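You operate a simulated robot arm through the tools that you are given. There is no shell and no other tool. Be economical: measure what you need, move in short steps, check, and stop when the job is done.

Carry out the task below with a simulated two-armed robot. There is one attempt and no reset: what you move stays moved.

JOB
Close the left tank door. Push the middle tank door shut. Switch the upper switch off. Put the steel cube marked "P5" from the top of the green belt on top of the grey round flange there and the steel cube labelled "L3" in the green crate there. Take the white tray on the top of the green belt and put it away on the bottom shelf of the grey bench. Pick up the blue cup with one hand, pass it to the other hand and put it on the left end of the press bench. Put the scrubbing brush on the top of the narrow bench. Take the black block from the shelf of the fixed bench and leave it on the top of the green belt. Put the grey heat sink on the long bench away on the top of the beige bench. Take the blue gauge and leave it on the ledge by the grate. Take the brass square flange on the long bench and put it away on the top of the blue bench. Take the yellow tin and put it on the bottom shelf of the steel rack. Do these in any order. Set down upright: blue cup, yellow tin.

It is judged by the outcome, as a careful person would: the job done as asked, and still so three seconds after it is handed in. It fails if anything else is knocked over, pushed out of place, dropped, spilled or broken.

ROBOT AND FRAMES
Two 7-joint arms with two-finger parallel grippers on one trunk, on a base that drives. Base frame: it is fixed to the floor where the robot stands at the start and does not move with it; the origin is under the middle of the robot, x ahead of it, y to its left, z up. Lengths are in cm, angles in degrees, forces in N, time in s.
The left shoulder is at the start at [7, 17.7, 109.8], the right one opposite. With the tool pointing down near the work surface each hand reaches from about 10 to 64 cm from the robot's upright axis, wherever it stands, measured 20 degrees to its own side. Places, roughly: black block (8x5x3 cm) [110, -1110, 60]; blue cup (8x8x13 cm) [120, -1090, 60]; blue gauge (7x7x2 cm) [370, 70, 90]; bottom shelf of the grey bench [-390, 110, 10]; bottom shelf of the steel rack [-180, 140, 30]; brass square flange (7x7x4 cm) [380, 90, 90]; green crate (23x13x8 cm) [130, -510, 100]; grey heat sink (7x5x3 cm) [380, -60, 90]; grey round flange (7x7x3 cm) [130, -540, 100]; ledge by the grate (15x33 cm) [98, -82, 86]; left end of the press bench [240, -1050, 80]; left tank door [80, 10, 50]; middle tank door [70, -30, 50]; scrubbing brush (17x7x9 cm) [110, -1070, 60]; steel cube [150, -475, 100]; top of the beige bench [-380, -150, 80]; top of the blue bench [-380, -460, 70]; top of the green belt [130, -650, 100]; top of the narrow bench [410, -970, 90]; upper switch [130, -280, 160]; white tray (23x19x3 cm) [120, -680, 100]; yellow tin [-150, 125, 150]. Payload 3.43 kg a hand.
The TCP of each hand is the grasp point between the finger pads, 3 cm short of the fingertips. In the tool frame z runs along the fingers and y along their closing line. The gripper opens to 9.4 cm. The fingers are 2.8 cm wide and 1 cm thick; the gripper's body (5 by 9.6 cm) begins 5.5 cm behind the TCP.
Orientation is that of the tool frame in the base frame, as [roll, pitch, yaw] about the fixed x, y, z axes, in that order (R = Rz(yaw) Ry(pitch) Rx(roll)). With the fingers straight down and closing along the base's y, the tool's x points along the base's -x, its y along +y and its z along -z.

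CONTROLS
- The arms move only by the tool apply_moves. It takes "left_increments", "right_increments" or both (then of equal length, played together; a hand with none holds still); each is a list of rows, each an object of numbers (a shift or turn left out is 0, a gripper value left out holds the last): "tx", "ty", "tz": the shift along the base's x, y, z in units of 150 mm (1.0 is 150 mm); "rx", "ry", "rz": the turn, a rotation vector about the base's x, y, z in units of 180 degrees (1.0 is 180 degrees). In form: [{"tx": .., "ty": .., "tz": .., "rx": .., "ry": .., "rz": ..}, ...]. A call has 1 to 10 rows; each row is the pose to reach, as a shift and turn from the pose commanded when the call began. "left_claw" and "right_claw" are, for a hand that has rows, the opening in per cent of the stroke, from 0 (shut) to 100 (fully open), set as the call begins (left out, the last holds). A call with a number of a shift or a turn outside -1 to 1 is refused whole. A row lasts 0.2 s, in which the tool goes at most 5 cm and 8.6 degrees; a call with a longer step from one row to the next is refused whole, and so is a gripper value outside its range. A pose out of reach is approached as far as the arm can. The call stops where the force on the tool passes 40 N (or 10 N more than at its start, if that is more) or the arm is blocked; 0.2 s more then pass. Each finger travels about 15.3 cm/s and halts on what it meets, pressing with about 29 N; the grip force reading is that of the motor and also rises with nothing between the fingers. The clock runs only during rows and for 0.2 s after the last one: add rows that repeat a pose to give the fingers time. It gives the time, the measured TCP pose, the force on the tool (base axes), the opening and the grip force at its end, in the units of the frame above (readings bear some noise), with the torque about the TCP (base axes, N m) and any sound that the robot's microphone picked up.
- Cameras (640 x 400 px; columns grow to the right, rows downward): "scene" is now at [12.04, -1.25, 141.23]; the picture's right is [-0.23, -0.97, -0.00], its down [-0.78, 0.18, -0.60] and it looks along [0.58, -0.14, -0.80] (base axes); focal length 274 px, centre (320, 200). "left" rides on the left gripper at [7.6, -1.4, -10.3] in its tool frame; the picture's right is [0.18, 0.98, 0.00], its down [-0.75, 0.14, -0.64] and it looks along [-0.63, 0.12, 0.77] (tool axes); focal length 243 px, centre (320, 200). "right" rides on the right gripper at [7.6, 1.4, -10.3] in its tool frame; the picture's right is [-0.18, 0.98, 0.00], its down [-0.75, -0.14, -0.64] and it looks along [-0.63, -0.12, 0.77] (tool axes); focal length 243 px, centre (320, 200). There is no depth. A picture from a camera that has moved, and an enlarged one, comes with that camera's place and axes in the base frame and with its lens. The place of the scene camera against the robot may be out by one fixed shift of up to 2.5 cm in any direction.
- snapshot(camera): a new picture of that camera. It takes no simulated time.
- move_column(by): slides the trunk up (or, below 0, down) by that many cm; the arms and the scene camera ride with it, the base frame stays. It gives what a move gives, with no picture.
- steer(legs): drives the robot by 1 to 6 legs, each [ahead, turn to the left] in cm and degrees, along the robot's own axes; the way and the turn of a leg run together, so that a leg with both is an arc; at most 150 cm and 180 degrees a leg. The arms and the cameras ride along, it lands a little off, and it stops where it bumps. It gives what a move gives.
- pan_tilt(pan, tilt): turns the head with the scene camera to pan (to the left, within 86 degrees either way) and tilt (down, from -29 to 69), counted from straight ahead of the robot. It gives what a move gives.
- inspect(camera, box): a new picture of the part [left, top, right, bottom] of that camera's present view, enlarged. It takes no simulated time.
- hand_in(): hands the job in; it is judged then, once.

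Go step by step. Nothing tells you exact positions but the pictures and the camera data: compare them with the known pose of the tool, close in by small moves and look again before you grip or let go. The budget is 567 turns and 370 pictures, counting those below and the enlarged ones. Unless the task says otherwise, let go and move clear before handing in, and close with one line.

The tools are called after "Emit:" by a JSON object that holds its "fn" and its "kwargs". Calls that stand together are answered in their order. apply_moves: Moves the arms, as the interface text tells. Its arguments: {"type":"object","properties":{"left_increments":{"type":"array"},"left_claw":{"type":"number"},"right_increments":{"type":"array"},"right_claw":{"type":"number"}},"required":[]} The other tools are called the same way: move_column (by) slides the trunk up or down; steer (legs) drives the base; pan_tilt (pan, tilt) turns the head that bears the scene camera; snapshot (camera) takes a picture; inspect (camera, box) takes an enlarged picture of a part of a camera's view; hand_in () hands the job in.

At the start:

```text
clock: 0.0
left_tool_pos: [58.15, 0.3, 94.06]
left_tcp_rot: [179.9, 0.0, -179.9]
left_wrist_force: [1.1, -0.4, -0.2]
left_moment: [0.0, -0.03, 0.02]
left_finger_gap: 9.42
left_gripper_force: 0.1
right_tool_pos: [32.7, -26.85, 90.08]
right_tcp_rot: [179.9, 0.0, -179.8]
right_wrist_force: [0.2, -0.4, 0.1]
right_moment: [-0.01, -0.01, 0.0]
right_finger_gap: 9.42
right_gripper_force: 0.0
trunk travel left (down, up): [-67.8, 16.2]
robot x, y, heading: [0.17, -0.04, -0.0]
head pan, tilt: [-13.1, 53.1]
```

scene: 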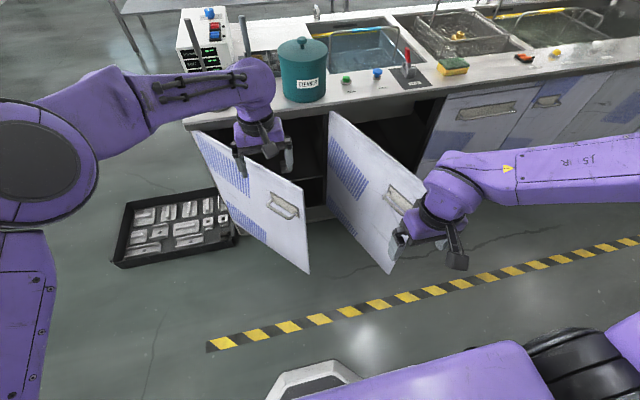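
right: 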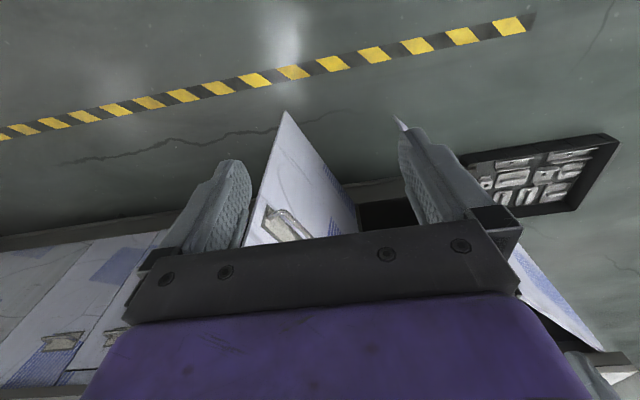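
left: 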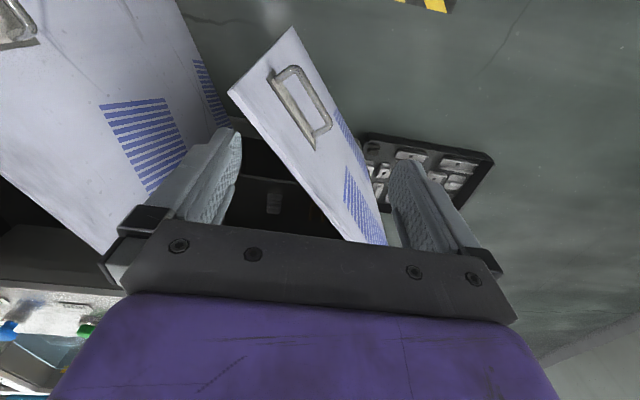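

I see both tank doors ajar, hinged on their left, with outer faces toward the robot's left. I'll close the claws, tilt both hands forward and lower them to push the doors.

Emit:
{"fn": "apply_moves", "kwargs": {"left_increments": [{"tx": -0.1, "tz": -0.1, "ry": -0.045}, {"tx": -0.2, "tz": -0.2, "ry": -0.09}, {"tx": -0.3, "tz": -0.3, "ry": -0.135}, {"tx": -0.4, "tz": -0.4, "ry": -0.18}, {"tx": -0.5, "tz": -0.55, "ry": -0.225}, {"tx": -0.5, "tz": -0.7, "ry": -0.27}, {"tx": -0.5, "tz": -0.85, "ry": -0.315}, {"tx": -0.5, "tz": -1.0, "ry": -0.36}], "right_increments": [{"tz": -0.1, "ry": -0.045}, {"tz": -0.2, "ry": -0.09}, {"tz": -0.3, "ry": -0.135}, {"tx": 0.1, "tz": -0.4, "ry": -0.18}, {"tx": 0.2, "tz": -0.55, "ry": -0.225}, {"tx": 0.3, "tz": -0.7, "ry": -0.27}, {"tx": 0.4, "tz": -0.85, "ry": -0.315}, {"tx": 0.5, "tz": -1.0, "ry": -0.36}], "left_claw": 0, "right_claw": 0}}

Emit:
{"fn": "snapshot", "kwargs": {"camera": "scene"}}

```text
clock: 1.8
left_tool_pos: [50.74, 0.59, 78.82]
left_tcp_rot: [-179.5, 64.7, -179.6]
left_wrist_force: [0.3, 0.0, 0.1]
left_moment: [0.0, 0.04, -0.05]
left_finger_gap: 0.04
left_gripper_force: 29.4
right_tool_pos: [40.47, -26.67, 75.01]
right_tcp_rot: [-179.9, 64.7, -179.8]
right_wrist_force: [-0.1, 0.8, -0.1]
right_moment: [-0.01, 0.0, -0.02]
right_finger_gap: 0.0
right_gripper_force: 28.9
right hand out of reach, approached as far as the arm can: row 1, 2, 3, 4, 5, 6
trunk travel left (down, up): [-67.8, 16.2]
robot x, y, heading: [-0.28, 0.5, -0.1]
head pan, tilt: [-13.1, 53.1]
```

```text
366 pictures are left
camera scene: at [12.42, -0.82, 141.21], right [-0.23, -0.97, 0.0], down [-0.78, 0.18, -0.6], along [0.58, -0.14, -0.8], focal length 274 px, centre (320, 200)
```

scene: 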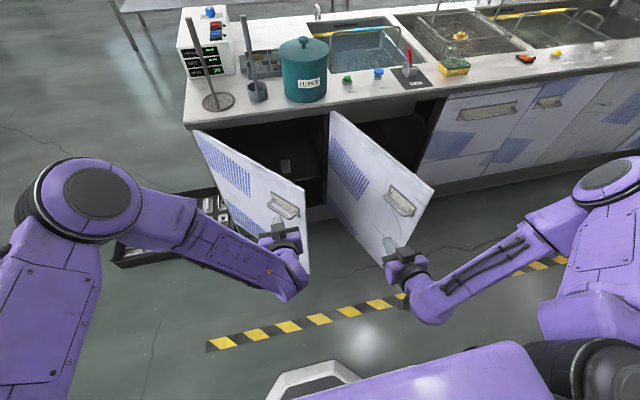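

The hands are in front of the doors. I push the left one ahead and bring the right hand forward between the doors.

Emit:
{"fn": "apply_moves", "kwargs": {"left_increments": [{"tz": -0.2}, {"tz": -0.4}, {"tz": -0.6}, {"tz": -0.6, "tx": 0.2}, {"tz": -0.6, "tx": 0.4}, {"tz": -0.6, "tx": 0.6}, {"tz": -0.6, "tx": 0.8}, {"tz": -0.6, "tx": 1.0}], "right_increments": [{"tz": -0.1}, {"tz": -0.2}, {"tz": -0.3}, {"tz": -0.4, "tx": 0.2}, {"tz": -0.4, "tx": 0.4}, {"tz": -0.4, "tx": 0.6}, {"tz": -0.4, "tx": 0.8}, {"tz": -0.4, "tx": 1.0}]}}

Emit:
{"fn": "snapshot", "kwargs": {"camera": "scene"}}

```text
clock: 3.6
left_tool_pos: [65.7, 0.45, 69.86]
left_tcp_rot: [180.0, 64.7, 179.9]
left_wrist_force: [-0.6, -0.7, 0.4]
left_moment: [0.0, -0.02, 0.06]
left_finger_gap: 0.0
left_gripper_force: 29.0
right_tool_pos: [55.28, -26.77, 69.12]
right_tcp_rot: [-179.8, 64.6, -179.8]
right_wrist_force: [0.5, 0.1, -0.1]
right_moment: [0.02, 0.0, -0.02]
right_finger_gap: 0.0
right_gripper_force: 29.5
trunk travel left (down, up): [-67.8, 16.2]
robot x, y, heading: [0.11, -0.06, -0.1]
head pan, tilt: [-13.1, 53.1]
```

```text
365 pictures are left
camera scene: at [12.15, -1.21, 141.22], right [-0.23, -0.97, 0.0], down [-0.78, 0.18, -0.6], along [0.58, -0.14, -0.8], focal length 274 px, centre (320, 200)
```

scene: 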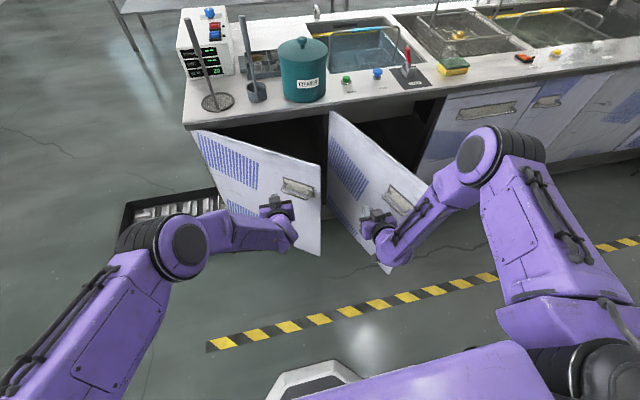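

The left door is swinging shut. I go on pushing it ahead, and move the right hand ahead and then to the right against the middle door.

Emit:
{"fn": "apply_moves", "kwargs": {"left_increments": [{"tx": 0.1}, {"tx": 0.2}, {"tx": 0.3}, {"tx": 0.4}, {"tx": 0.5}, {"tx": 0.6}, {"tx": 0.7}, {"tx": 0.8}, {"tx": 0.9}, {"tx": 1.0}], "right_increments": [{"tx": 0.2}, {"tx": 0.4}, {"tx": 0.5, "ty": -0.1}, {"tx": 0.5, "ty": -0.3}, {"tx": 0.5, "ty": -0.5}, {"tx": 0.5, "ty": -0.6}, {"tx": 0.5, "ty": -0.7}, {"tx": 0.5, "ty": -0.8}, {"tx": 0.5, "ty": -0.9}, {"tx": 0.5, "ty": -1.0}]}}

Emit:
{"fn": "snapshot", "kwargs": {"camera": "scene"}}

```text
clock: 5.8
left_tool_pos: [75.76, 2.59, 73.76]
left_tcp_rot: [180.0, 64.7, 180.0]
left_wrist_force: [-0.4, 0.7, -0.2]
left_moment: [-0.01, -0.02, 0.02]
left_finger_gap: 0.01
left_gripper_force: 29.1
left hand out of reach, approached as far as the arm can: row 5, 6, 7, 8, 9, 10
right_tool_pos: [62.78, -41.88, 69.02]
right_tcp_rot: [180.0, 64.8, -179.9]
right_wrist_force: [-0.2, -0.3, -0.9]
right_moment: [0.01, 0.0, -0.02]
right_finger_gap: 0.0
right_gripper_force: 29.0
trunk travel left (down, up): [-67.8, 16.2]
robot x, y, heading: [0.06, -0.48, -0.0]
head pan, tilt: [-13.1, 53.1]
```

```text
364 pictures are left
camera scene: at [12.05, -1.26, 141.23], right [-0.23, -0.97, 0.0], down [-0.78, 0.18, -0.6], along [0.58, -0.14, -0.8], focal length 274 px, centre (320, 200)
```

scene: 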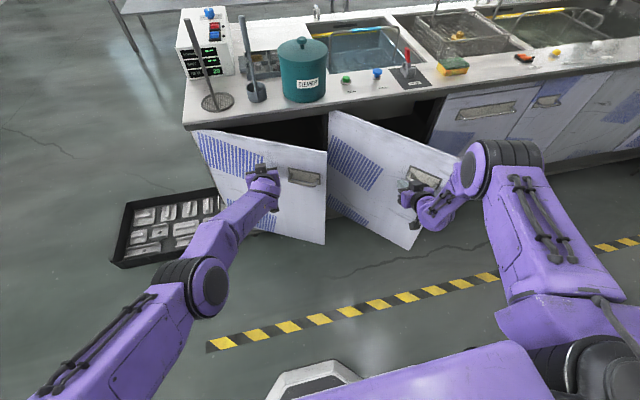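

Both doors are moving. Now I drive ahead slowly, so the hands go on pushing them.

Emit:
{"fn": "steer", "kwargs": {"legs": [[15, 0]]}}

Emit:
{"fn": "snapshot", "kwargs": {"camera": "scene"}}

```text
clock: 7.2
left_tool_pos: [88.82, 2.48, 73.02]
left_tcp_rot: [-179.5, 63.9, -179.8]
left_wrist_force: [-10.4, 0.5, 3.3]
left_moment: [-0.01, -0.08, 0.04]
left_finger_gap: 0.01
left_gripper_force: 28.4
right_tool_pos: [76.48, -41.7, 69.32]
right_tcp_rot: [-180.0, 64.8, -179.6]
right_wrist_force: [-0.9, -0.4, 0.0]
right_moment: [0.0, 0.01, -0.01]
right_finger_gap: 0.01
right_gripper_force: 28.6
trunk travel left (down, up): [-67.8, 16.2]
robot x, y, heading: [13.65, -0.01, 0.2]
head pan, tilt: [-13.1, 53.1]
stopped in leg 1: the force on the tool passed its limit at 169 N (the readings are from after the stop); the commanded pose is now the measured one
```

```text
363 pictures are left
camera scene: at [25.5, -1.18, 141.25], right [-0.22, -0.97, 0.0], down [-0.78, 0.18, -0.6], along [0.59, -0.13, -0.8], focal length 274 px, centre (320, 200)
```

scene: 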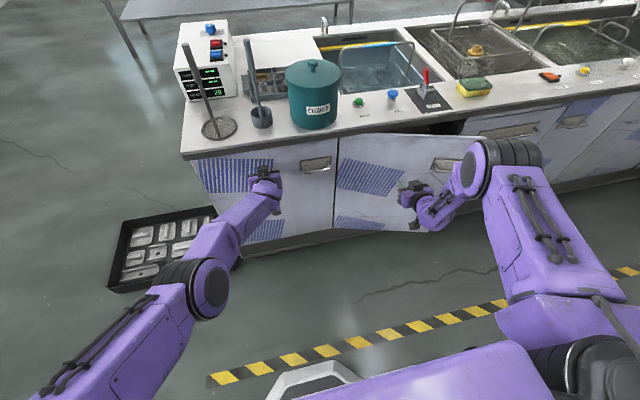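

The left door is shut. I draw the left hand back and push the middle door on with the right hand.

Emit:
{"fn": "apply_moves", "kwargs": {"left_increments": [{"tx": -0.1}, {"tx": -0.2}, {"tx": -0.3}, {"tx": -0.4}, {"tx": -0.5}, {"tx": -0.6}, {"tx": -0.6}, {"tx": -0.6}, {"tx": -0.6}], "right_increments": [{"tx": 0.1}, {"tx": 0.2}, {"tx": 0.3}, {"tx": 0.4}, {"tx": 0.5}, {"tx": 0.6}, {"tx": 0.7}, {"tx": 0.8}, {"tx": 0.9}]}}

Emit:
{"fn": "snapshot", "kwargs": {"camera": "scene"}}

```text
clock: 9.2
left_tool_pos: [79.95, 2.36, 72.96]
left_tcp_rot: [-179.6, 63.8, -179.7]
left_wrist_force: [0.2, 0.1, 0.0]
left_moment: [-0.02, 0.0, 0.01]
left_finger_gap: 0.0
left_gripper_force: 28.6
right_tool_pos: [88.6, -41.47, 69.01]
right_tcp_rot: [-179.8, 64.8, -179.5]
right_wrist_force: [0.0, 0.2, 0.3]
right_moment: [0.02, 0.0, 0.01]
right_finger_gap: 0.0
right_gripper_force: 28.4
right hand out of reach, approached as far as the arm can: row 9
trunk travel left (down, up): [-67.8, 16.2]
robot x, y, heading: [13.64, -0.48, 0.2]
head pan, tilt: [-13.1, 53.1]
```

```text
362 pictures are left
camera scene: at [25.76, -1.18, 141.23], right [-0.22, -0.97, 0.0], down [-0.78, 0.18, -0.6], along [0.58, -0.13, -0.8], focal length 274 px, centre (320, 200)
```

scene: 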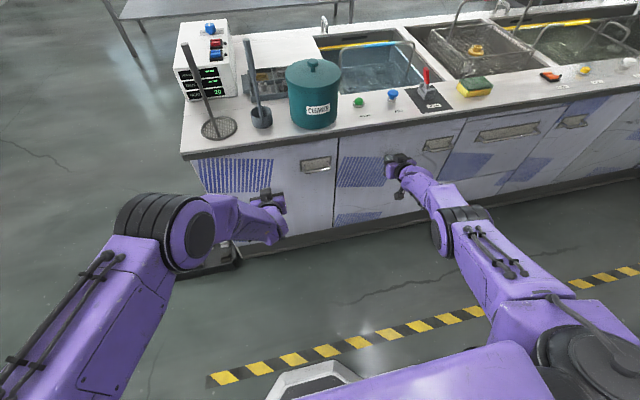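

The middle door looks almost shut. I nudge the base ahead so the right hand finishes it.

Emit:
{"fn": "steer", "kwargs": {"legs": [[4, 0]]}}

Emit:
{"fn": "inspect", "kwargs": {"camera": "scene", "box": [170, 60, 490, 260]}}

```text
clock: 9.9
left_tool_pos: [80.64, 2.42, 73.06]
left_tcp_rot: [-179.5, 63.9, -179.8]
left_wrist_force: [0.5, 0.1, -0.5]
left_moment: [-0.03, -0.03, -0.01]
left_finger_gap: 0.0
left_gripper_force: 29.5
right_tool_pos: [88.92, -41.79, 68.73]
right_tcp_rot: [-179.5, 64.1, -179.5]
right_wrist_force: [-21.5, -0.5, 7.6]
right_moment: [-0.01, -0.19, -0.06]
right_finger_gap: 0.01
right_gripper_force: 29.2
trunk travel left (down, up): [-67.8, 16.2]
robot x, y, heading: [14.65, 0.05, -0.3]
head pan, tilt: [-13.1, 53.1]
stopped in leg 1: the force on the tool passed its limit at 78 N (the readings are from after the stop); the commanded pose is now the measured one
```

```text
2.00 times, centred on (330, 160) of scene
camera zoom: at [26.35, -1.09, 141.26], right [-0.23, -0.97, 0.0], down [-0.78, 0.18, -0.6], along [0.59, -0.14, -0.8], focal length 548 px, centre (300, 280)
```

zoom: 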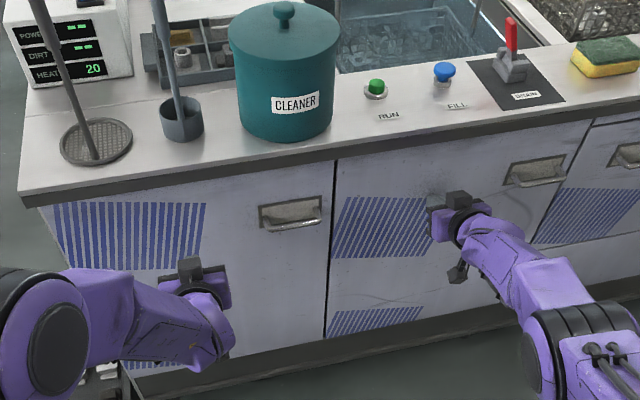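

Both doors are shut. I back off, return the hands to fingers-down, and look around.

Emit:
{"fn": "steer", "kwargs": {"legs": [[-25, 0]]}}

Emit:
{"fn": "apply_moves", "kwargs": {"left_increments": [{"tx": -0.15, "ry": 0.045, "tz": 0.1, "ty": 0.1}, {"tx": -0.3, "ry": 0.09, "tz": 0.2, "ty": 0.2}, {"tx": -0.45, "ry": 0.135, "tz": 0.35, "ty": 0.3}, {"tx": -0.6, "ry": 0.18, "tz": 0.5, "ty": 0.4}, {"tx": -0.7, "ry": 0.225, "tz": 0.65, "ty": 0.5}, {"tx": -0.75, "ry": 0.27, "tz": 0.8, "ty": 0.6}, {"tx": -0.8, "ry": 0.315, "tz": 0.9, "ty": 0.7}, {"tx": -0.85, "ry": 0.355, "tz": 1.0, "ty": 0.8}], "right_increments": [{"tx": -0.15, "ry": 0.045, "tz": 0.1, "ty": 0.1}, {"tx": -0.3, "ry": 0.09, "tz": 0.2, "ty": 0.2}, {"tx": -0.45, "ry": 0.135, "tz": 0.35, "ty": 0.3}, {"tx": -0.6, "ry": 0.18, "tz": 0.5, "ty": 0.4}, {"tx": -0.7, "ry": 0.225, "tz": 0.65, "ty": 0.5}, {"tx": -0.8, "ry": 0.27, "tz": 0.8, "ty": 0.6}, {"tx": -0.9, "ry": 0.315, "tz": 0.9, "ty": 0.7}, {"tx": -1.0, "ry": 0.355, "tz": 1.0, "ty": 0.8}]}}

Emit:
{"fn": "pan_tilt", "kwargs": {"pan": 0, "tilt": 15}}

Emit:
{"fn": "snapshot", "kwargs": {"camera": "scene"}}

Emit:
{"fn": "pan_tilt", "kwargs": {"pan": -70, "tilt": 15}}

Emit:
{"fn": "snapshot", "kwargs": {"camera": "scene"}}

Emit:
{"fn": "pan_tilt", "kwargs": {"pan": 70, "tilt": 15}}

Emit:
{"fn": "snapshot", "kwargs": {"camera": "scene"}}

```text
clock: 11.8
left_tool_pos: [56.09, 2.27, 72.97]
left_tcp_rot: [-179.6, 63.7, -179.8]
left_wrist_force: [0.0, 0.0, 0.1]
left_moment: [-0.01, -0.01, 0.02]
left_finger_gap: 0.0
left_gripper_force: 28.8
right_tool_pos: [64.29, -41.78, 68.64]
right_tcp_rot: [-179.6, 64.2, -179.5]
right_wrist_force: [-0.2, 0.8, 0.6]
right_moment: [0.02, -0.02, -0.02]
right_finger_gap: 0.0
right_gripper_force: 29.2
trunk travel left (down, up): [-67.8, 16.2]
robot x, y, heading: [-10.29, -0.01, 0.1]
head pan, tilt: [-13.1, 53.1]
```

```text
clock: 13.6
left_tool_pos: [43.23, 14.42, 88.09]
left_tcp_rot: [-179.6, -0.1, -180.0]
left_wrist_force: [1.3, 0.0, 0.1]
left_moment: [-0.01, -0.01, -0.02]
left_finger_gap: 0.01
left_gripper_force: 28.9
right_tool_pos: [49.32, -29.65, 83.57]
right_tcp_rot: [179.9, 0.1, -179.7]
right_wrist_force: [0.3, 1.5, 0.5]
right_moment: [-0.04, -0.01, -0.05]
right_finger_gap: 0.0
right_gripper_force: 29.2
trunk travel left (down, up): [-67.8, 16.2]
robot x, y, heading: [-10.53, -0.11, -0.1]
head pan, tilt: [-13.1, 53.1]
```

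```text
clock: 14.6
left_tool_pos: [43.34, 14.24, 87.95]
left_tcp_rot: [-179.8, -0.1, -179.9]
left_wrist_force: [-0.1, 0.5, -0.5]
left_moment: [-0.01, -0.03, -0.01]
left_finger_gap: 0.01
left_gripper_force: 28.8
right_tool_pos: [49.38, -29.59, 83.6]
right_tcp_rot: [179.8, 0.3, -179.9]
right_wrist_force: [0.1, -0.4, 0.2]
right_moment: [0.0, 0.05, 0.01]
right_finger_gap: 0.0
right_gripper_force: 28.9
trunk travel left (down, up): [-67.8, 16.2]
robot x, y, heading: [-10.28, -0.17, -0.2]
head pan, tilt: [0.0, 15.0]
```

```text
360 pictures are left
camera scene: at [3.94, 0.48, 147.01], right [0.0, -1.0, 0.0], down [-0.26, 0.0, -0.97], along [0.97, 0.0, -0.26], focal length 274 px, centre (320, 200)
```

scene: 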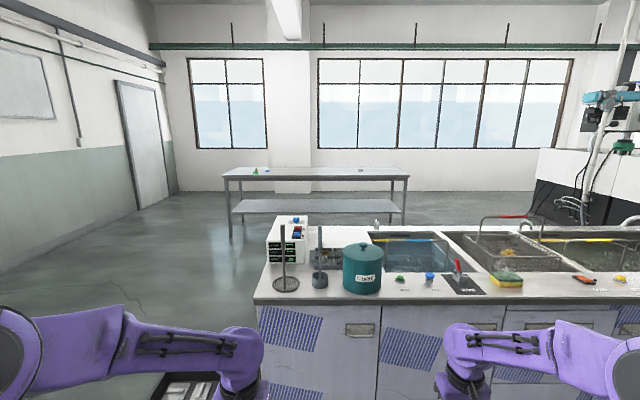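

```text
clock: 16.0
left_tool_pos: [43.27, 14.28, 88.02]
left_tcp_rot: [-179.9, -0.1, -179.8]
left_wrist_force: [-0.6, 0.1, -0.2]
left_moment: [0.02, -0.01, 0.02]
left_finger_gap: 0.0
left_gripper_force: 29.6
right_tool_pos: [49.27, -29.79, 83.47]
right_tcp_rot: [179.8, 0.3, -179.9]
right_wrist_force: [-0.3, -0.2, -0.7]
right_moment: [0.02, 0.03, -0.03]
right_finger_gap: 0.0
right_gripper_force: 29.1
trunk travel left (down, up): [-67.8, 16.2]
robot x, y, heading: [-10.53, -0.17, -0.1]
head pan, tilt: [-70.0, 15.0]
```

```text
359 pictures are left
camera scene: at [-2.21, -8.31, 147.01], right [-0.94, -0.34, 0.0], down [-0.09, 0.24, -0.97], along [0.33, -0.91, -0.26], focal length 274 px, centre (320, 200)
```

scene: 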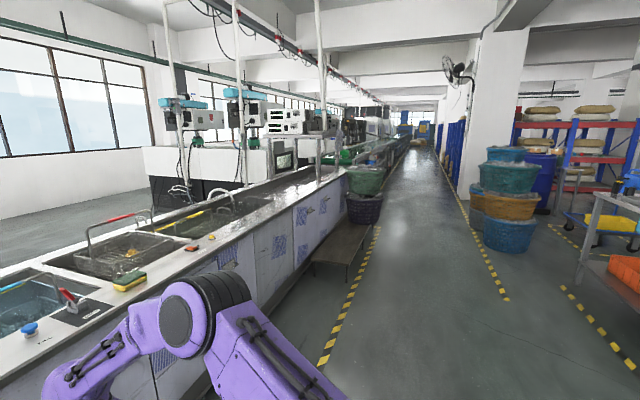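

```text
clock: 18.2
left_tool_pos: [43.17, 14.22, 88.05]
left_tcp_rot: [-180.0, -0.1, -179.9]
left_wrist_force: [0.4, 0.4, -0.5]
left_moment: [0.01, -0.05, -0.01]
left_finger_gap: 0.0
left_gripper_force: 28.6
right_tool_pos: [49.26, -29.73, 83.54]
right_tcp_rot: [179.8, 0.3, -179.8]
right_wrist_force: [0.2, 1.0, 0.4]
right_moment: [0.02, -0.01, 0.0]
right_finger_gap: 0.0
right_gripper_force: 29.1
trunk travel left (down, up): [-67.8, 16.2]
robot x, y, heading: [-10.4, 0.19, -0.0]
head pan, tilt: [70.0, 15.0]
```

```text
358 pictures are left
camera scene: at [-2.2, 9.24, 147.02], right [0.94, -0.34, 0.0], down [-0.09, -0.24, -0.97], along [0.33, 0.91, -0.26], focal length 274 px, centre (320, 200)
```

scene: 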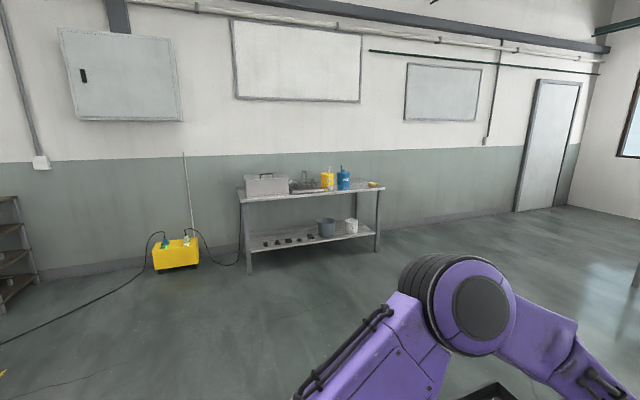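

The long bench stands at x≈350–400 behind the tank bench. I'll raise the trunk and drive round the left of the tank bench to it.

Emit:
{"fn": "move_column", "kwargs": {"by": 16}}

Emit:
{"fn": "steer", "kwargs": {"legs": [[0, 90], [150, 0], [30, 0], [0, -108.2], [150, 0], [130, 0]]}}

Emit:
{"fn": "pan_tilt", "kwargs": {"pan": 0, "tilt": 30}}

Emit:
{"fn": "snapshot", "kwargs": {"camera": "scene"}}

```text
clock: 20.1
left_tool_pos: [43.16, 14.24, 103.96]
left_tcp_rot: [-179.8, -0.1, -180.0]
left_wrist_force: [-0.3, 0.1, 0.3]
left_moment: [0.01, -0.04, -0.01]
left_finger_gap: 0.02
left_gripper_force: 28.7
right_tool_pos: [49.28, -29.7, 99.57]
right_tcp_rot: [179.8, 0.1, -179.8]
right_wrist_force: [-0.8, 0.6, -0.3]
right_moment: [0.0, 0.0, -0.01]
right_finger_gap: 0.0
right_gripper_force: 28.9
trunk travel left (down, up): [-83.8, 0.2]
robot x, y, heading: [-10.37, 0.19, -0.0]
head pan, tilt: [70.0, 15.0]
```

```text
clock: 50.6
left_tool_pos: [309.64, 83.54, 104.05]
left_tcp_rot: [-179.7, -0.1, 160.5]
left_wrist_force: [0.1, 0.4, 0.0]
left_moment: [-0.03, -0.03, 0.0]
left_finger_gap: 0.0
left_gripper_force: 29.0
right_tool_pos: [300.52, 40.04, 99.48]
right_tcp_rot: [179.8, 0.2, 160.7]
right_wrist_force: [0.5, 0.0, -0.5]
right_moment: [0.01, 0.01, 0.05]
right_finger_gap: 0.02
right_gripper_force: 29.3
trunk travel left (down, up): [-83.8, 0.2]
robot x, y, heading: [254.35, 87.97, -19.7]
head pan, tilt: [70.0, 15.0]
```

```text
clock: 52.1
left_tool_pos: [309.65, 83.4, 103.99]
left_tcp_rot: [-179.6, -0.1, 160.5]
left_wrist_force: [1.0, -0.9, -0.5]
left_moment: [0.0, 0.01, 0.02]
left_finger_gap: 0.0
left_gripper_force: 29.8
right_tool_pos: [300.66, 40.01, 99.51]
right_tcp_rot: [179.9, 0.2, 160.7]
right_wrist_force: [0.7, -0.8, -0.1]
right_moment: [-0.03, 0.0, -0.02]
right_finger_gap: 0.02
right_gripper_force: 28.7
trunk travel left (down, up): [-83.8, 0.2]
robot x, y, heading: [254.74, 87.78, -19.6]
head pan, tilt: [0.0, 30.0]
```

```text
357 pictures are left
camera scene: at [267.58, 83.64, 160.59], right [-0.33, -0.94, 0.0], down [-0.47, 0.17, -0.87], along [0.82, -0.29, -0.5], focal length 274 px, centre (320, 200)
```

scene: 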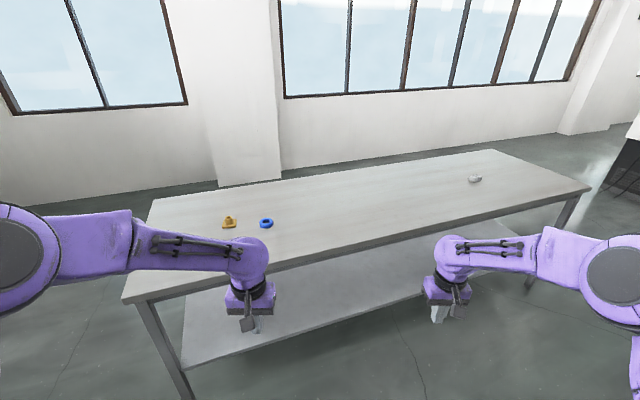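

The flange (yellow) sits at about (378, 88) and the gauge (blue ring) at (372, 72). I drive up to the bench squarely.

Emit:
{"fn": "steer", "kwargs": {"legs": [[0, 12.1], [57, 0], [0, 7.5]]}}

Emit:
{"fn": "pan_tilt", "kwargs": {"pan": 0, "tilt": 45}}

Emit:
{"fn": "snapshot", "kwargs": {"camera": "scene"}}

```text
clock: 56.7
left_tool_pos: [364.43, 94.77, 104.12]
left_tcp_rot: [-179.8, -0.1, -179.8]
left_wrist_force: [0.3, -0.2, 0.1]
left_moment: [-0.03, 0.0, 0.01]
left_finger_gap: 0.01
left_gripper_force: 29.4
right_tool_pos: [370.67, 50.85, 99.41]
right_tcp_rot: [179.7, 0.4, -179.6]
right_wrist_force: [0.2, 1.0, 1.1]
right_moment: [0.05, 0.01, 0.01]
right_finger_gap: 0.0
right_gripper_force: 29.0
trunk travel left (down, up): [-83.8, 0.2]
robot x, y, heading: [310.96, 80.44, 0.0]
head pan, tilt: [0.0, 30.0]
```

```text
clock: 57.5
left_tool_pos: [364.45, 95.19, 104.09]
left_tcp_rot: [-179.8, -0.1, -179.6]
left_wrist_force: [-0.3, 0.6, -0.2]
left_moment: [-0.04, -0.07, -0.02]
left_finger_gap: 0.0
left_gripper_force: 29.1
right_tool_pos: [370.73, 51.2, 99.51]
right_tcp_rot: [180.0, 0.2, -179.5]
right_wrist_force: [-0.4, 0.4, 0.4]
right_moment: [-0.02, -0.01, -0.05]
right_finger_gap: 0.01
right_gripper_force: 29.2
trunk travel left (down, up): [-83.8, 0.2]
robot x, y, heading: [310.6, 80.54, 0.1]
head pan, tilt: [0.0, 45.0]
```

```text
356 pictures are left
camera scene: at [324.09, 81.22, 158.33], right [0.0, -1.0, 0.0], down [-0.71, 0.0, -0.71], along [0.71, 0.0, -0.71], focal length 274 px, centre (320, 200)
```

scene: 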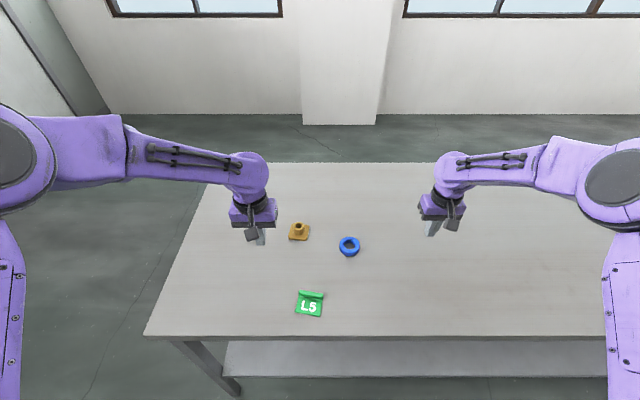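

I move the left hand over the flange and open it, then look with the hand camera.

Emit:
{"fn": "apply_moves", "kwargs": {"left_increments": [{"tx": 0.2, "ty": -0.12}, {"tx": 0.4, "ty": -0.25}, {"tx": 0.6, "ty": -0.37}, {"tx": 0.82, "ty": -0.49}, {"tx": 0.82, "ty": -0.49}], "left_claw": 100}}

Emit:
{"fn": "snapshot", "kwargs": {"camera": "left"}}

```text
clock: 58.7
left_tool_pos: [376.66, 87.7, 104.05]
left_tcp_rot: [-179.7, 0.0, -179.9]
left_wrist_force: [-0.2, 0.1, -0.2]
left_moment: [-0.01, 0.03, -0.01]
left_finger_gap: 9.39
left_gripper_force: 0.1
right_tool_pos: [370.68, 51.0, 99.52]
right_tcp_rot: [179.7, 0.3, -179.6]
right_wrist_force: [1.1, -0.4, 0.4]
right_moment: [-0.02, 0.01, -0.02]
right_finger_gap: 0.01
right_gripper_force: 28.7
trunk travel left (down, up): [-83.8, 0.2]
robot x, y, heading: [311.29, 80.48, 0.2]
head pan, tilt: [0.0, 45.0]
```

```text
355 pictures are left
camera left: at [369.11, 86.27, 114.28], right [-0.19, 0.98, 0.0], down [0.75, 0.15, 0.64], along [0.63, 0.12, -0.77], focal length 243 px, centre (320, 200)
```

left: 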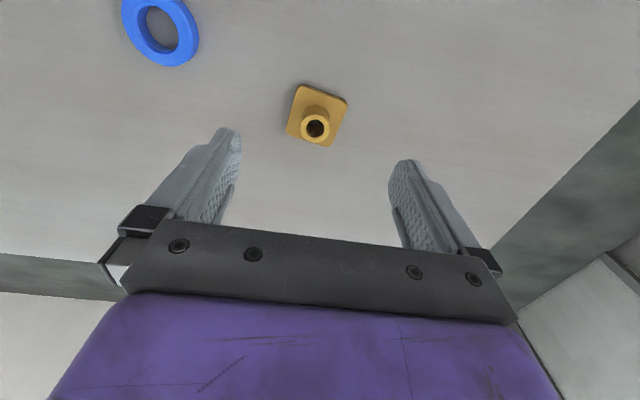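

The flange is square to the axes at about (378.8, 87.6). I lower the left hand over it.

Emit:
{"fn": "apply_moves", "kwargs": {"left_increments": [{"tx": 0.14, "tz": -0.2}, {"tx": 0.14, "tz": -0.4}, {"tx": 0.14, "tz": -0.6}, {"tx": 0.14, "tz": -0.73}]}}

Emit:
{"fn": "snapshot", "kwargs": {"camera": "left"}}

```text
clock: 59.7
left_tool_pos: [377.24, 88.62, 94.14]
left_tcp_rot: [-179.8, -0.1, -179.8]
left_wrist_force: [0.8, 0.2, -0.5]
left_moment: [0.02, 0.01, 0.02]
left_finger_gap: 9.41
left_gripper_force: 0.2
left hand out of reach, approached as far as the arm can: row 1, 2, 3, 4
right_tool_pos: [370.8, 51.1, 99.37]
right_tcp_rot: [179.8, 0.3, -179.6]
right_wrist_force: [0.0, 0.2, 0.5]
right_moment: [0.02, 0.02, 0.02]
right_finger_gap: 0.0
right_gripper_force: 28.8
trunk travel left (down, up): [-83.8, 0.2]
robot x, y, heading: [311.36, 80.83, 0.0]
head pan, tilt: [0.0, 45.0]
```

```text
354 pictures are left
camera left: at [369.6, 87.31, 104.28], right [-0.19, 0.98, 0.0], down [0.75, 0.15, 0.64], along [0.63, 0.12, -0.77], focal length 243 px, centre (320, 200)
```

left: 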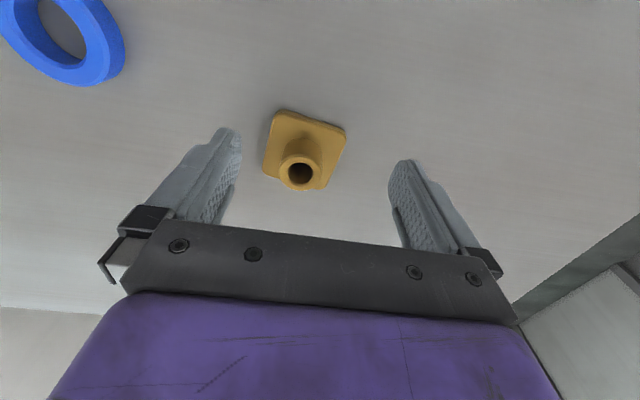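

The arm is at its reach limit, so I nudge the base ahead a little.

Emit:
{"fn": "steer", "kwargs": {"legs": [[4, 0]]}}

Emit:
{"fn": "apply_moves", "kwargs": {"left_increments": [{"tx": -0.1, "ty": -0.03}, {"tx": -0.2, "ty": -0.05, "tz": -0.08}, {"tx": -0.22, "ty": -0.05, "tz": -0.17}, {"tx": -0.22, "ty": -0.05, "tz": -0.17}]}}

Emit:
{"fn": "snapshot", "kwargs": {"camera": "left"}}

```text
clock: 60.5
left_tool_pos: [380.66, 88.4, 94.78]
left_tcp_rot: [-179.9, 0.4, -179.8]
left_wrist_force: [-0.3, -0.8, 0.2]
left_moment: [0.0, -0.09, -0.01]
left_finger_gap: 9.41
left_gripper_force: 0.1
right_tool_pos: [373.96, 51.09, 100.13]
right_tcp_rot: [179.8, 0.9, -179.5]
right_wrist_force: [0.0, -0.3, 0.5]
right_moment: [0.03, -0.03, 0.02]
right_finger_gap: 0.01
right_gripper_force: 29.2
trunk travel left (down, up): [-83.8, 0.2]
robot x, y, heading: [315.28, 80.61, -0.0]
head pan, tilt: [0.0, 45.0]
```

```text
clock: 61.5
left_tool_pos: [378.05, 87.77, 91.66]
left_tcp_rot: [-179.8, 0.0, -179.9]
left_wrist_force: [-0.2, 0.5, -0.6]
left_moment: [-0.02, 0.01, -0.01]
left_finger_gap: 9.39
left_gripper_force: 0.1
right_tool_pos: [374.65, 51.13, 99.66]
right_tcp_rot: [179.8, 0.4, -179.6]
right_wrist_force: [0.2, 0.3, -0.9]
right_moment: [0.0, 0.04, -0.01]
right_finger_gap: 0.02
right_gripper_force: 29.4
trunk travel left (down, up): [-83.8, 0.2]
robot x, y, heading: [314.93, 80.76, 0.0]
head pan, tilt: [0.0, 45.0]
```

```text
353 pictures are left
camera left: at [370.4, 86.42, 101.87], right [-0.19, 0.98, 0.0], down [0.75, 0.15, 0.64], along [0.63, 0.12, -0.77], focal length 243 px, centre (320, 200)
```

left: 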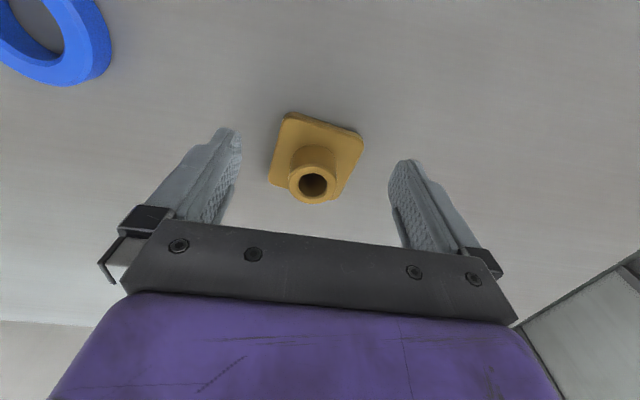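

The hand is centred on the flange. I lower slightly, then grip.

Emit:
{"fn": "apply_moves", "kwargs": {"left_increments": [{"tz": -0.03}, {"tz": -0.06}, {"tz": -0.06}]}}

Emit:
{"fn": "apply_moves", "kwargs": {"left_increments": [{"tz": 0}, {"tz": 0}, {"tz": 0}, {"tz": 0}], "left_claw": 0}}

Emit:
{"fn": "snapshot", "kwargs": {"camera": "left"}}

```text
clock: 62.3
left_tool_pos: [377.84, 87.81, 90.96]
left_tcp_rot: [-179.8, 0.1, -179.8]
left_wrist_force: [0.6, 0.5, 0.2]
left_moment: [-0.01, -0.01, -0.05]
left_finger_gap: 9.4
left_gripper_force: 0.1
right_tool_pos: [374.42, 51.02, 99.9]
right_tcp_rot: [179.7, 0.5, -179.5]
right_wrist_force: [0.3, 0.3, -0.7]
right_moment: [-0.01, 0.02, -0.02]
right_finger_gap: 0.02
right_gripper_force: 28.9
trunk travel left (down, up): [-83.8, 0.2]
robot x, y, heading: [314.99, 80.53, 0.1]
head pan, tilt: [0.0, 45.0]
```

```text
clock: 63.3
left_tool_pos: [377.95, 87.87, 90.91]
left_tcp_rot: [-179.8, 0.2, -179.8]
left_wrist_force: [-0.1, -0.1, 0.3]
left_moment: [-0.02, 0.0, 0.0]
left_finger_gap: 0.01
left_gripper_force: 28.8
right_tool_pos: [374.49, 50.88, 99.73]
right_tcp_rot: [179.7, 0.4, -179.6]
right_wrist_force: [-0.1, -0.9, -0.1]
right_moment: [0.01, -0.02, 0.02]
right_finger_gap: 0.0
right_gripper_force: 28.9
trunk travel left (down, up): [-83.8, 0.2]
robot x, y, heading: [315.12, 80.99, 0.0]
head pan, tilt: [0.0, 45.0]
```

```text
352 pictures are left
camera left: at [370.24, 86.44, 101.08], right [-0.19, 0.98, 0.0], down [0.75, 0.15, 0.64], along [0.63, 0.12, -0.77], focal length 243 px, centre (320, 200)
```

left: 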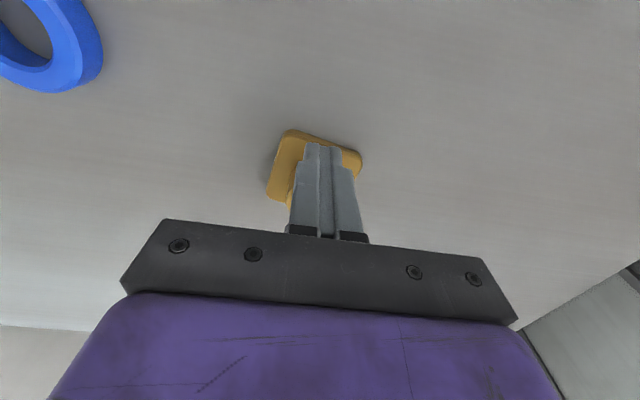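

The fingers closed above the boss: the bench is lower (≈85) and the flange about 1.5 cm farther. I lift, open, shift ahead and go lower.

Emit:
{"fn": "apply_moves", "kwargs": {"left_increments": [{"tz": 0.2}]}}

Emit:
{"fn": "apply_moves", "kwargs": {"left_increments": [{"tz": 0}, {"tz": 0}, {"tz": 0}, {"tx": 0.1}, {"tx": 0.1, "tz": -0.15}, {"tx": 0.1, "tz": -0.3}, {"tx": 0.1, "tz": -0.3}], "left_claw": 100}}

Emit:
{"fn": "snapshot", "kwargs": {"camera": "left"}}

```text
clock: 63.7
left_tool_pos: [377.8, 87.78, 93.93]
left_tcp_rot: [-179.8, 0.0, -179.8]
left_wrist_force: [0.6, -0.1, -0.3]
left_moment: [-0.02, 0.03, 0.01]
left_finger_gap: 0.0
left_gripper_force: 29.0
right_tool_pos: [374.38, 50.98, 99.8]
right_tcp_rot: [179.9, 0.5, -179.6]
right_wrist_force: [0.7, -1.0, -0.9]
right_moment: [0.01, -0.02, 0.02]
right_finger_gap: 0.0
right_gripper_force: 29.1
trunk travel left (down, up): [-83.8, 0.2]
robot x, y, heading: [315.16, 80.68, -0.1]
head pan, tilt: [0.0, 45.0]
```

```text
clock: 65.3
left_tool_pos: [379.5, 87.81, 89.4]
left_tcp_rot: [-179.8, 0.1, -179.8]
left_wrist_force: [0.4, 0.2, -0.1]
left_moment: [-0.01, -0.01, -0.03]
left_finger_gap: 9.41
left_gripper_force: 0.0
right_tool_pos: [374.5, 51.07, 99.78]
right_tcp_rot: [179.8, 0.5, -179.5]
right_wrist_force: [0.6, 0.1, 0.8]
right_moment: [0.0, 0.04, 0.02]
right_finger_gap: 0.01
right_gripper_force: 28.8
trunk travel left (down, up): [-83.8, 0.2]
robot x, y, heading: [315.16, 80.28, 0.0]
head pan, tilt: [0.0, 45.0]
```

```text
351 pictures are left
camera left: at [371.76, 86.38, 99.61], right [-0.19, 0.98, 0.0], down [0.75, 0.15, 0.64], along [0.63, 0.12, -0.77], focal length 243 px, centre (320, 200)
```

left: 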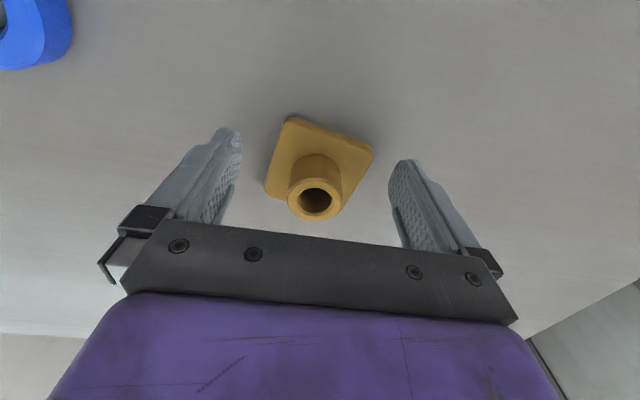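

The flange is well centred. I lower a little more, and close.

Emit:
{"fn": "apply_moves", "kwargs": {"left_increments": [{"tz": -0.03}, {"tz": -0.06}, {"tz": -0.09}]}}

Emit:
{"fn": "apply_moves", "kwargs": {"left_increments": [{"tz": 0}, {"tz": 0}, {"tz": 0}, {"tz": 0}], "left_claw": 0}}

Emit:
{"fn": "snapshot", "kwargs": {"camera": "left"}}

```text
clock: 66.1
left_tool_pos: [379.34, 87.94, 88.03]
left_tcp_rot: [-179.7, 0.1, -179.7]
left_wrist_force: [-0.3, 0.2, 0.4]
left_moment: [-0.02, 0.01, 0.0]
left_finger_gap: 9.38
left_gripper_force: 0.0
right_tool_pos: [374.44, 50.99, 99.88]
right_tcp_rot: [179.8, 0.5, -179.5]
right_wrist_force: [-0.2, 0.4, 0.3]
right_moment: [0.01, -0.04, 0.04]
right_finger_gap: 0.0
right_gripper_force: 28.9
trunk travel left (down, up): [-83.8, 0.2]
robot x, y, heading: [315.12, 80.73, 0.1]
head pan, tilt: [0.0, 45.0]
```

```text
clock: 67.1
left_tool_pos: [379.36, 87.88, 88.04]
left_tcp_rot: [-179.8, 0.1, -179.7]
left_wrist_force: [-1.3, -0.6, -0.9]
left_moment: [0.1, 0.05, 0.04]
left_finger_gap: 6.43
left_gripper_force: 29.3
right_tool_pos: [374.45, 51.0, 99.71]
right_tcp_rot: [179.9, 0.5, -179.6]
right_wrist_force: [-0.1, -0.7, 0.0]
right_moment: [0.03, 0.03, -0.03]
right_finger_gap: 0.0
right_gripper_force: 29.3
trunk travel left (down, up): [-83.8, 0.2]
robot x, y, heading: [315.14, 80.1, 0.1]
head pan, tilt: [0.0, 45.0]
```

```text
350 pictures are left
camera left: at [371.66, 86.47, 98.26], right [-0.19, 0.98, 0.0], down [0.75, 0.15, 0.64], along [0.63, 0.12, -0.77], focal length 243 px, centre (320, 200)
```

left: 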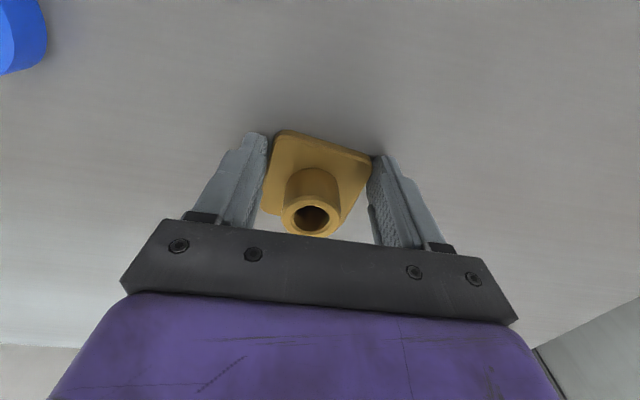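

The flange is gripped (6.4 cm). I lift it and move it back, while the right hand comes toward the gauge at about (375, 72).

Emit:
{"fn": "apply_moves", "kwargs": {"left_increments": [{"tz": 0.3}, {"tz": 0.6}, {"tz": 0.85}, {"tz": 0.95, "tx": -0.15, "ty": 0.15}, {"tz": 0.95, "tx": -0.4, "ty": 0.3}, {"tz": 0.95, "tx": -0.6, "ty": 0.5}, {"tz": 0.95, "tx": -0.8, "ty": 0.7}], "right_increments": [{"ty": 0.1}, {"ty": 0.2}, {"ty": 0.3}, {"ty": 0.5}, {"ty": 0.7}, {"ty": 0.85}, {"ty": 1.0}], "right_claw": 100}}

Emit:
{"fn": "apply_moves", "kwargs": {"right_increments": [{"ty": 0.2, "tx": 0.03}, {"ty": 0.4, "tx": 0.06}, {"ty": 0.4, "tx": 0.06}]}}

Emit:
{"fn": "snapshot", "kwargs": {"camera": "right"}}

```text
clock: 68.7
left_tool_pos: [367.31, 98.49, 102.29]
left_tcp_rot: [-179.7, 0.3, -179.9]
left_wrist_force: [0.4, 0.7, -4.8]
left_moment: [-0.04, 0.08, 0.01]
left_finger_gap: 6.29
left_gripper_force: 28.5
right_tool_pos: [374.38, 66.31, 99.79]
right_tcp_rot: [-180.0, 0.4, -179.6]
right_wrist_force: [-0.9, 0.4, 0.6]
right_moment: [-0.04, -0.04, -0.03]
right_finger_gap: 9.39
right_gripper_force: 0.1
trunk travel left (down, up): [-83.8, 0.2]
robot x, y, heading: [315.15, 80.86, 0.1]
head pan, tilt: [0.0, 45.0]
```

```text
clock: 69.5
left_tool_pos: [367.52, 98.26, 102.2]
left_tcp_rot: [-179.8, 0.1, -179.7]
left_wrist_force: [0.2, -0.1, -3.7]
left_moment: [0.04, 0.05, 0.01]
left_finger_gap: 6.32
left_gripper_force: 28.3
right_tool_pos: [375.28, 71.92, 99.82]
right_tcp_rot: [179.8, 0.4, -179.5]
right_wrist_force: [0.3, 0.4, 0.0]
right_moment: [0.0, -0.01, -0.01]
right_finger_gap: 9.41
right_gripper_force: 0.2
trunk travel left (down, up): [-83.8, 0.2]
robot x, y, heading: [315.06, 80.77, 0.2]
head pan, tilt: [0.0, 45.0]
```

```text
349 pictures are left
camera right: at [367.6, 73.25, 109.97], right [0.18, 0.98, 0.01], down [0.75, -0.14, 0.65], along [0.64, -0.11, -0.76], focal length 243 px, centre (320, 200)
```

right: 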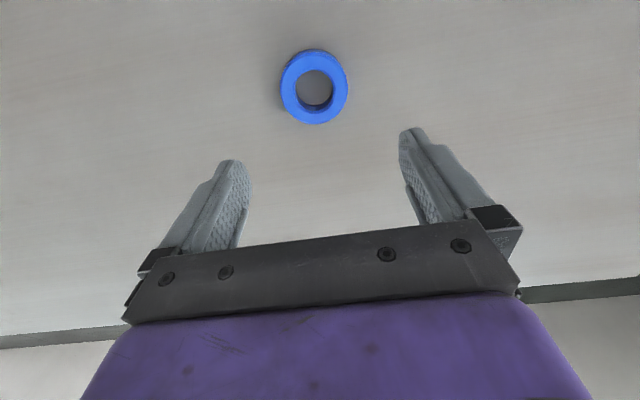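

The gauge is at about (374.1, 71.7). I lower the right hand onto it and close.

Emit:
{"fn": "apply_moves", "kwargs": {"right_increments": [{"tx": -0.07, "tz": -0.25}, {"tx": -0.07, "tz": -0.5}, {"tx": -0.07, "tz": -0.7}, {"tx": -0.07, "tz": -0.78}, {"tx": -0.07, "tz": -0.78}]}}

Emit:
{"fn": "snapshot", "kwargs": {"camera": "right"}}

```text
clock: 70.7
left_tool_pos: [367.46, 98.43, 102.24]
left_tcp_rot: [-179.6, 0.0, -179.9]
left_wrist_force: [1.0, 0.3, -4.2]
left_moment: [0.03, 0.09, 0.03]
left_finger_gap: 6.33
left_gripper_force: 28.9
right_tool_pos: [374.28, 72.12, 87.98]
right_tcp_rot: [179.8, 0.5, -179.6]
right_wrist_force: [0.4, -0.4, 3.8]
right_moment: [-0.23, 0.02, 0.11]
right_finger_gap: 9.38
right_gripper_force: 0.1
trunk travel left (down, up): [-83.8, 0.2]
robot x, y, heading: [315.3, 80.56, 0.1]
head pan, tilt: [0.0, 45.0]
```

```text
348 pictures are left
camera right: at [366.55, 73.41, 98.23], right [0.18, 0.98, 0.0], down [0.75, -0.14, 0.65], along [0.64, -0.11, -0.76], focal length 243 px, centre (320, 200)
```

right: 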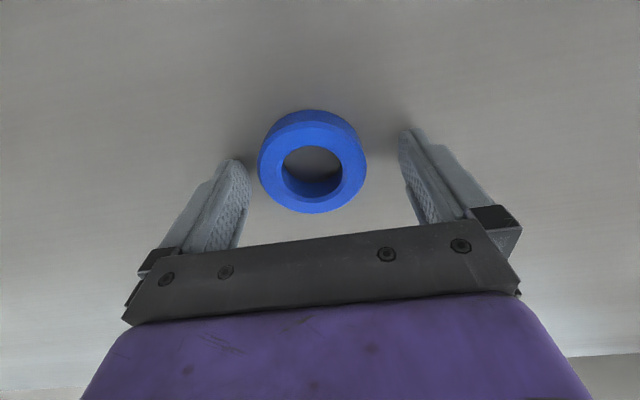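

Emit:
{"fn": "apply_moves", "kwargs": {"right_increments": [{"tz": 0.02, "ty": -0.03}, {"tz": 0.02, "ty": -0.03}]}}

Emit:
{"fn": "apply_moves", "kwargs": {"right_increments": [{"tz": 0}, {"tz": 0}, {"tz": 0}, {"tz": 0}], "right_claw": 0}}

Emit:
{"fn": "apply_moves", "kwargs": {"right_increments": [{"tz": 0.2}, {"tz": 0.5}, {"tz": 0.8}, {"tz": 0.95, "ty": -0.2}, {"tz": 0.95, "ty": -0.5}, {"tz": 0.95, "ty": -0.8}, {"tz": 0.95, "ty": -1.0}]}}

Emit:
{"fn": "snapshot", "kwargs": {"camera": "right"}}

```text
clock: 71.3
left_tool_pos: [367.42, 98.38, 102.38]
left_tcp_rot: [-179.7, 0.2, -179.8]
left_wrist_force: [0.3, 0.8, -4.3]
left_moment: [0.01, 0.1, -0.03]
left_finger_gap: 6.3
left_gripper_force: 29.1
right_tool_pos: [374.27, 71.62, 88.3]
right_tcp_rot: [179.8, 0.4, -179.5]
right_wrist_force: [0.9, -0.6, 0.3]
right_moment: [0.0, -0.01, 0.01]
right_finger_gap: 9.41
right_gripper_force: 0.0
trunk travel left (down, up): [-83.8, 0.2]
robot x, y, heading: [315.0, 80.54, 0.0]
head pan, tilt: [0.0, 45.0]
```

```text
clock: 72.3
left_tool_pos: [367.48, 98.24, 102.24]
left_tcp_rot: [-179.7, 0.1, -179.8]
left_wrist_force: [-0.7, -0.2, -4.6]
left_moment: [0.01, 0.1, -0.01]
left_finger_gap: 6.33
left_gripper_force: 29.3
right_tool_pos: [374.37, 71.57, 88.21]
right_tcp_rot: [179.8, 0.4, -179.6]
right_wrist_force: [-0.7, 0.9, 0.1]
right_moment: [-0.01, 0.02, -0.03]
right_finger_gap: 6.11
right_gripper_force: 29.5
trunk travel left (down, up): [-83.8, 0.2]
robot x, y, heading: [315.1, 80.48, 0.0]
head pan, tilt: [0.0, 45.0]
```

```text
clock: 73.9
left_tool_pos: [367.56, 98.23, 102.24]
left_tcp_rot: [-179.9, 0.2, -179.8]
left_wrist_force: [0.7, 0.2, -3.9]
left_moment: [0.03, 0.1, -0.01]
left_finger_gap: 6.31
left_gripper_force: 29.6
right_tool_pos: [374.3, 56.51, 102.5]
right_tcp_rot: [179.7, 0.4, -179.7]
right_wrist_force: [0.1, 0.5, -2.2]
right_moment: [0.0, 0.02, 0.01]
right_finger_gap: 6.11
right_gripper_force: 29.2
trunk travel left (down, up): [-83.8, 0.2]
robot x, y, heading: [315.4, 80.96, 0.3]
head pan, tilt: [0.0, 45.0]
```

```text
347 pictures are left
camera right: at [366.54, 57.78, 112.69], right [0.18, 0.98, 0.01], down [0.75, -0.14, 0.65], along [0.64, -0.11, -0.76], focal length 243 px, centre (320, 200)
```

right: 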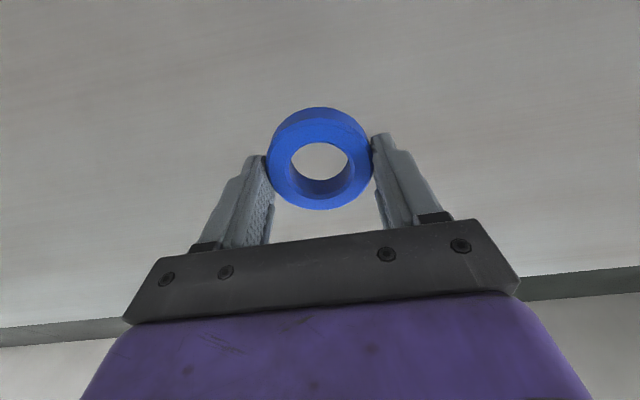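

Both pieces are held. I drive back round the tank bench to its front, near the ledge.

Emit:
{"fn": "steer", "kwargs": {"legs": [[-60, 0], [0, 159.5], [145, 0], [138, 0], [0, 110.5], [120, 0]]}}

```text
clock: 107.5
left_tool_pos: [2.81, 7.21, 102.27]
left_tcp_rot: [-179.8, 0.1, 87.8]
left_wrist_force: [0.0, 0.2, -5.2]
left_moment: [0.1, 0.01, 0.0]
left_finger_gap: 6.22
left_gripper_force: 29.0
right_tool_pos: [-39.12, 2.08, 102.62]
right_tcp_rot: [179.8, 0.4, 88.0]
right_wrist_force: [-0.6, -0.2, -1.7]
right_moment: [-0.01, 0.01, 0.01]
right_finger_gap: 6.07
right_gripper_force: 29.3
trunk travel left (down, up): [-83.8, 0.2]
robot x, y, heading: [-13.31, 60.4, -92.4]
head pan, tilt: [0.0, 45.0]
```

Emit:
{"fn": "steer", "kwargs": {"legs": [[0, 12.8], [127, 0], [0, 79.6]]}}

Emit:
{"fn": "pan_tilt", "kwargs": {"pan": -10, "tilt": 45}}

Emit:
{"fn": "snapshot", "kwargs": {"camera": "scene"}}

```text
clock: 118.0
left_tool_pos: [63.07, -45.31, 102.28]
left_tcp_rot: [-179.8, -0.1, -179.7]
left_wrist_force: [0.9, -0.1, -4.1]
left_moment: [-0.02, 0.12, 0.01]
left_finger_gap: 6.17
left_gripper_force: 29.2
right_tool_pos: [70.18, -87.07, 102.43]
right_tcp_rot: [179.8, 0.4, -179.5]
right_wrist_force: [0.7, -0.5, -3.5]
right_moment: [0.01, -0.01, 0.01]
right_finger_gap: 6.09
right_gripper_force: 29.8
trunk travel left (down, up): [-83.8, 0.2]
robot x, y, heading: [11.1, -63.07, 0.3]
head pan, tilt: [0.0, 45.0]
```

```text
clock: 118.7
left_tool_pos: [63.26, -45.35, 102.26]
left_tcp_rot: [-179.8, -0.1, -179.6]
left_wrist_force: [-0.7, -0.1, -3.9]
left_moment: [0.0, 0.12, 0.0]
left_finger_gap: 6.19
left_gripper_force: 29.4
right_tool_pos: [70.06, -86.92, 102.57]
right_tcp_rot: [179.8, 0.4, -179.5]
right_wrist_force: [-0.1, -0.3, -2.4]
right_moment: [0.0, 0.0, -0.03]
right_finger_gap: 6.09
right_gripper_force: 28.9
trunk travel left (down, up): [-83.8, 0.2]
robot x, y, heading: [10.89, -63.09, 0.3]
head pan, tilt: [-10.0, 45.0]
```

```text
346 pictures are left
camera scene: at [23.72, -63.99, 158.32], right [-0.17, -0.99, 0.0], down [-0.7, 0.12, -0.71], along [0.7, -0.12, -0.71], focal length 274 px, centre (320, 200)
```

scene: 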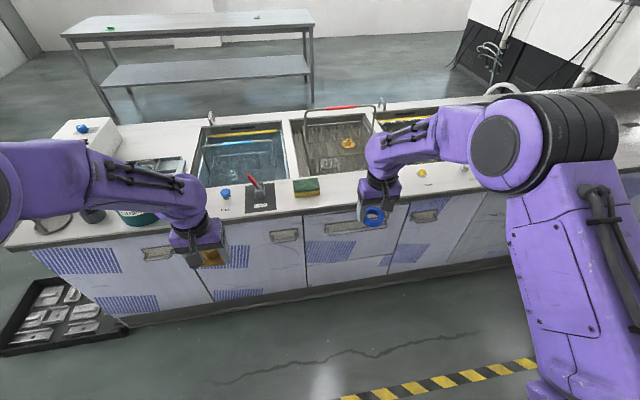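

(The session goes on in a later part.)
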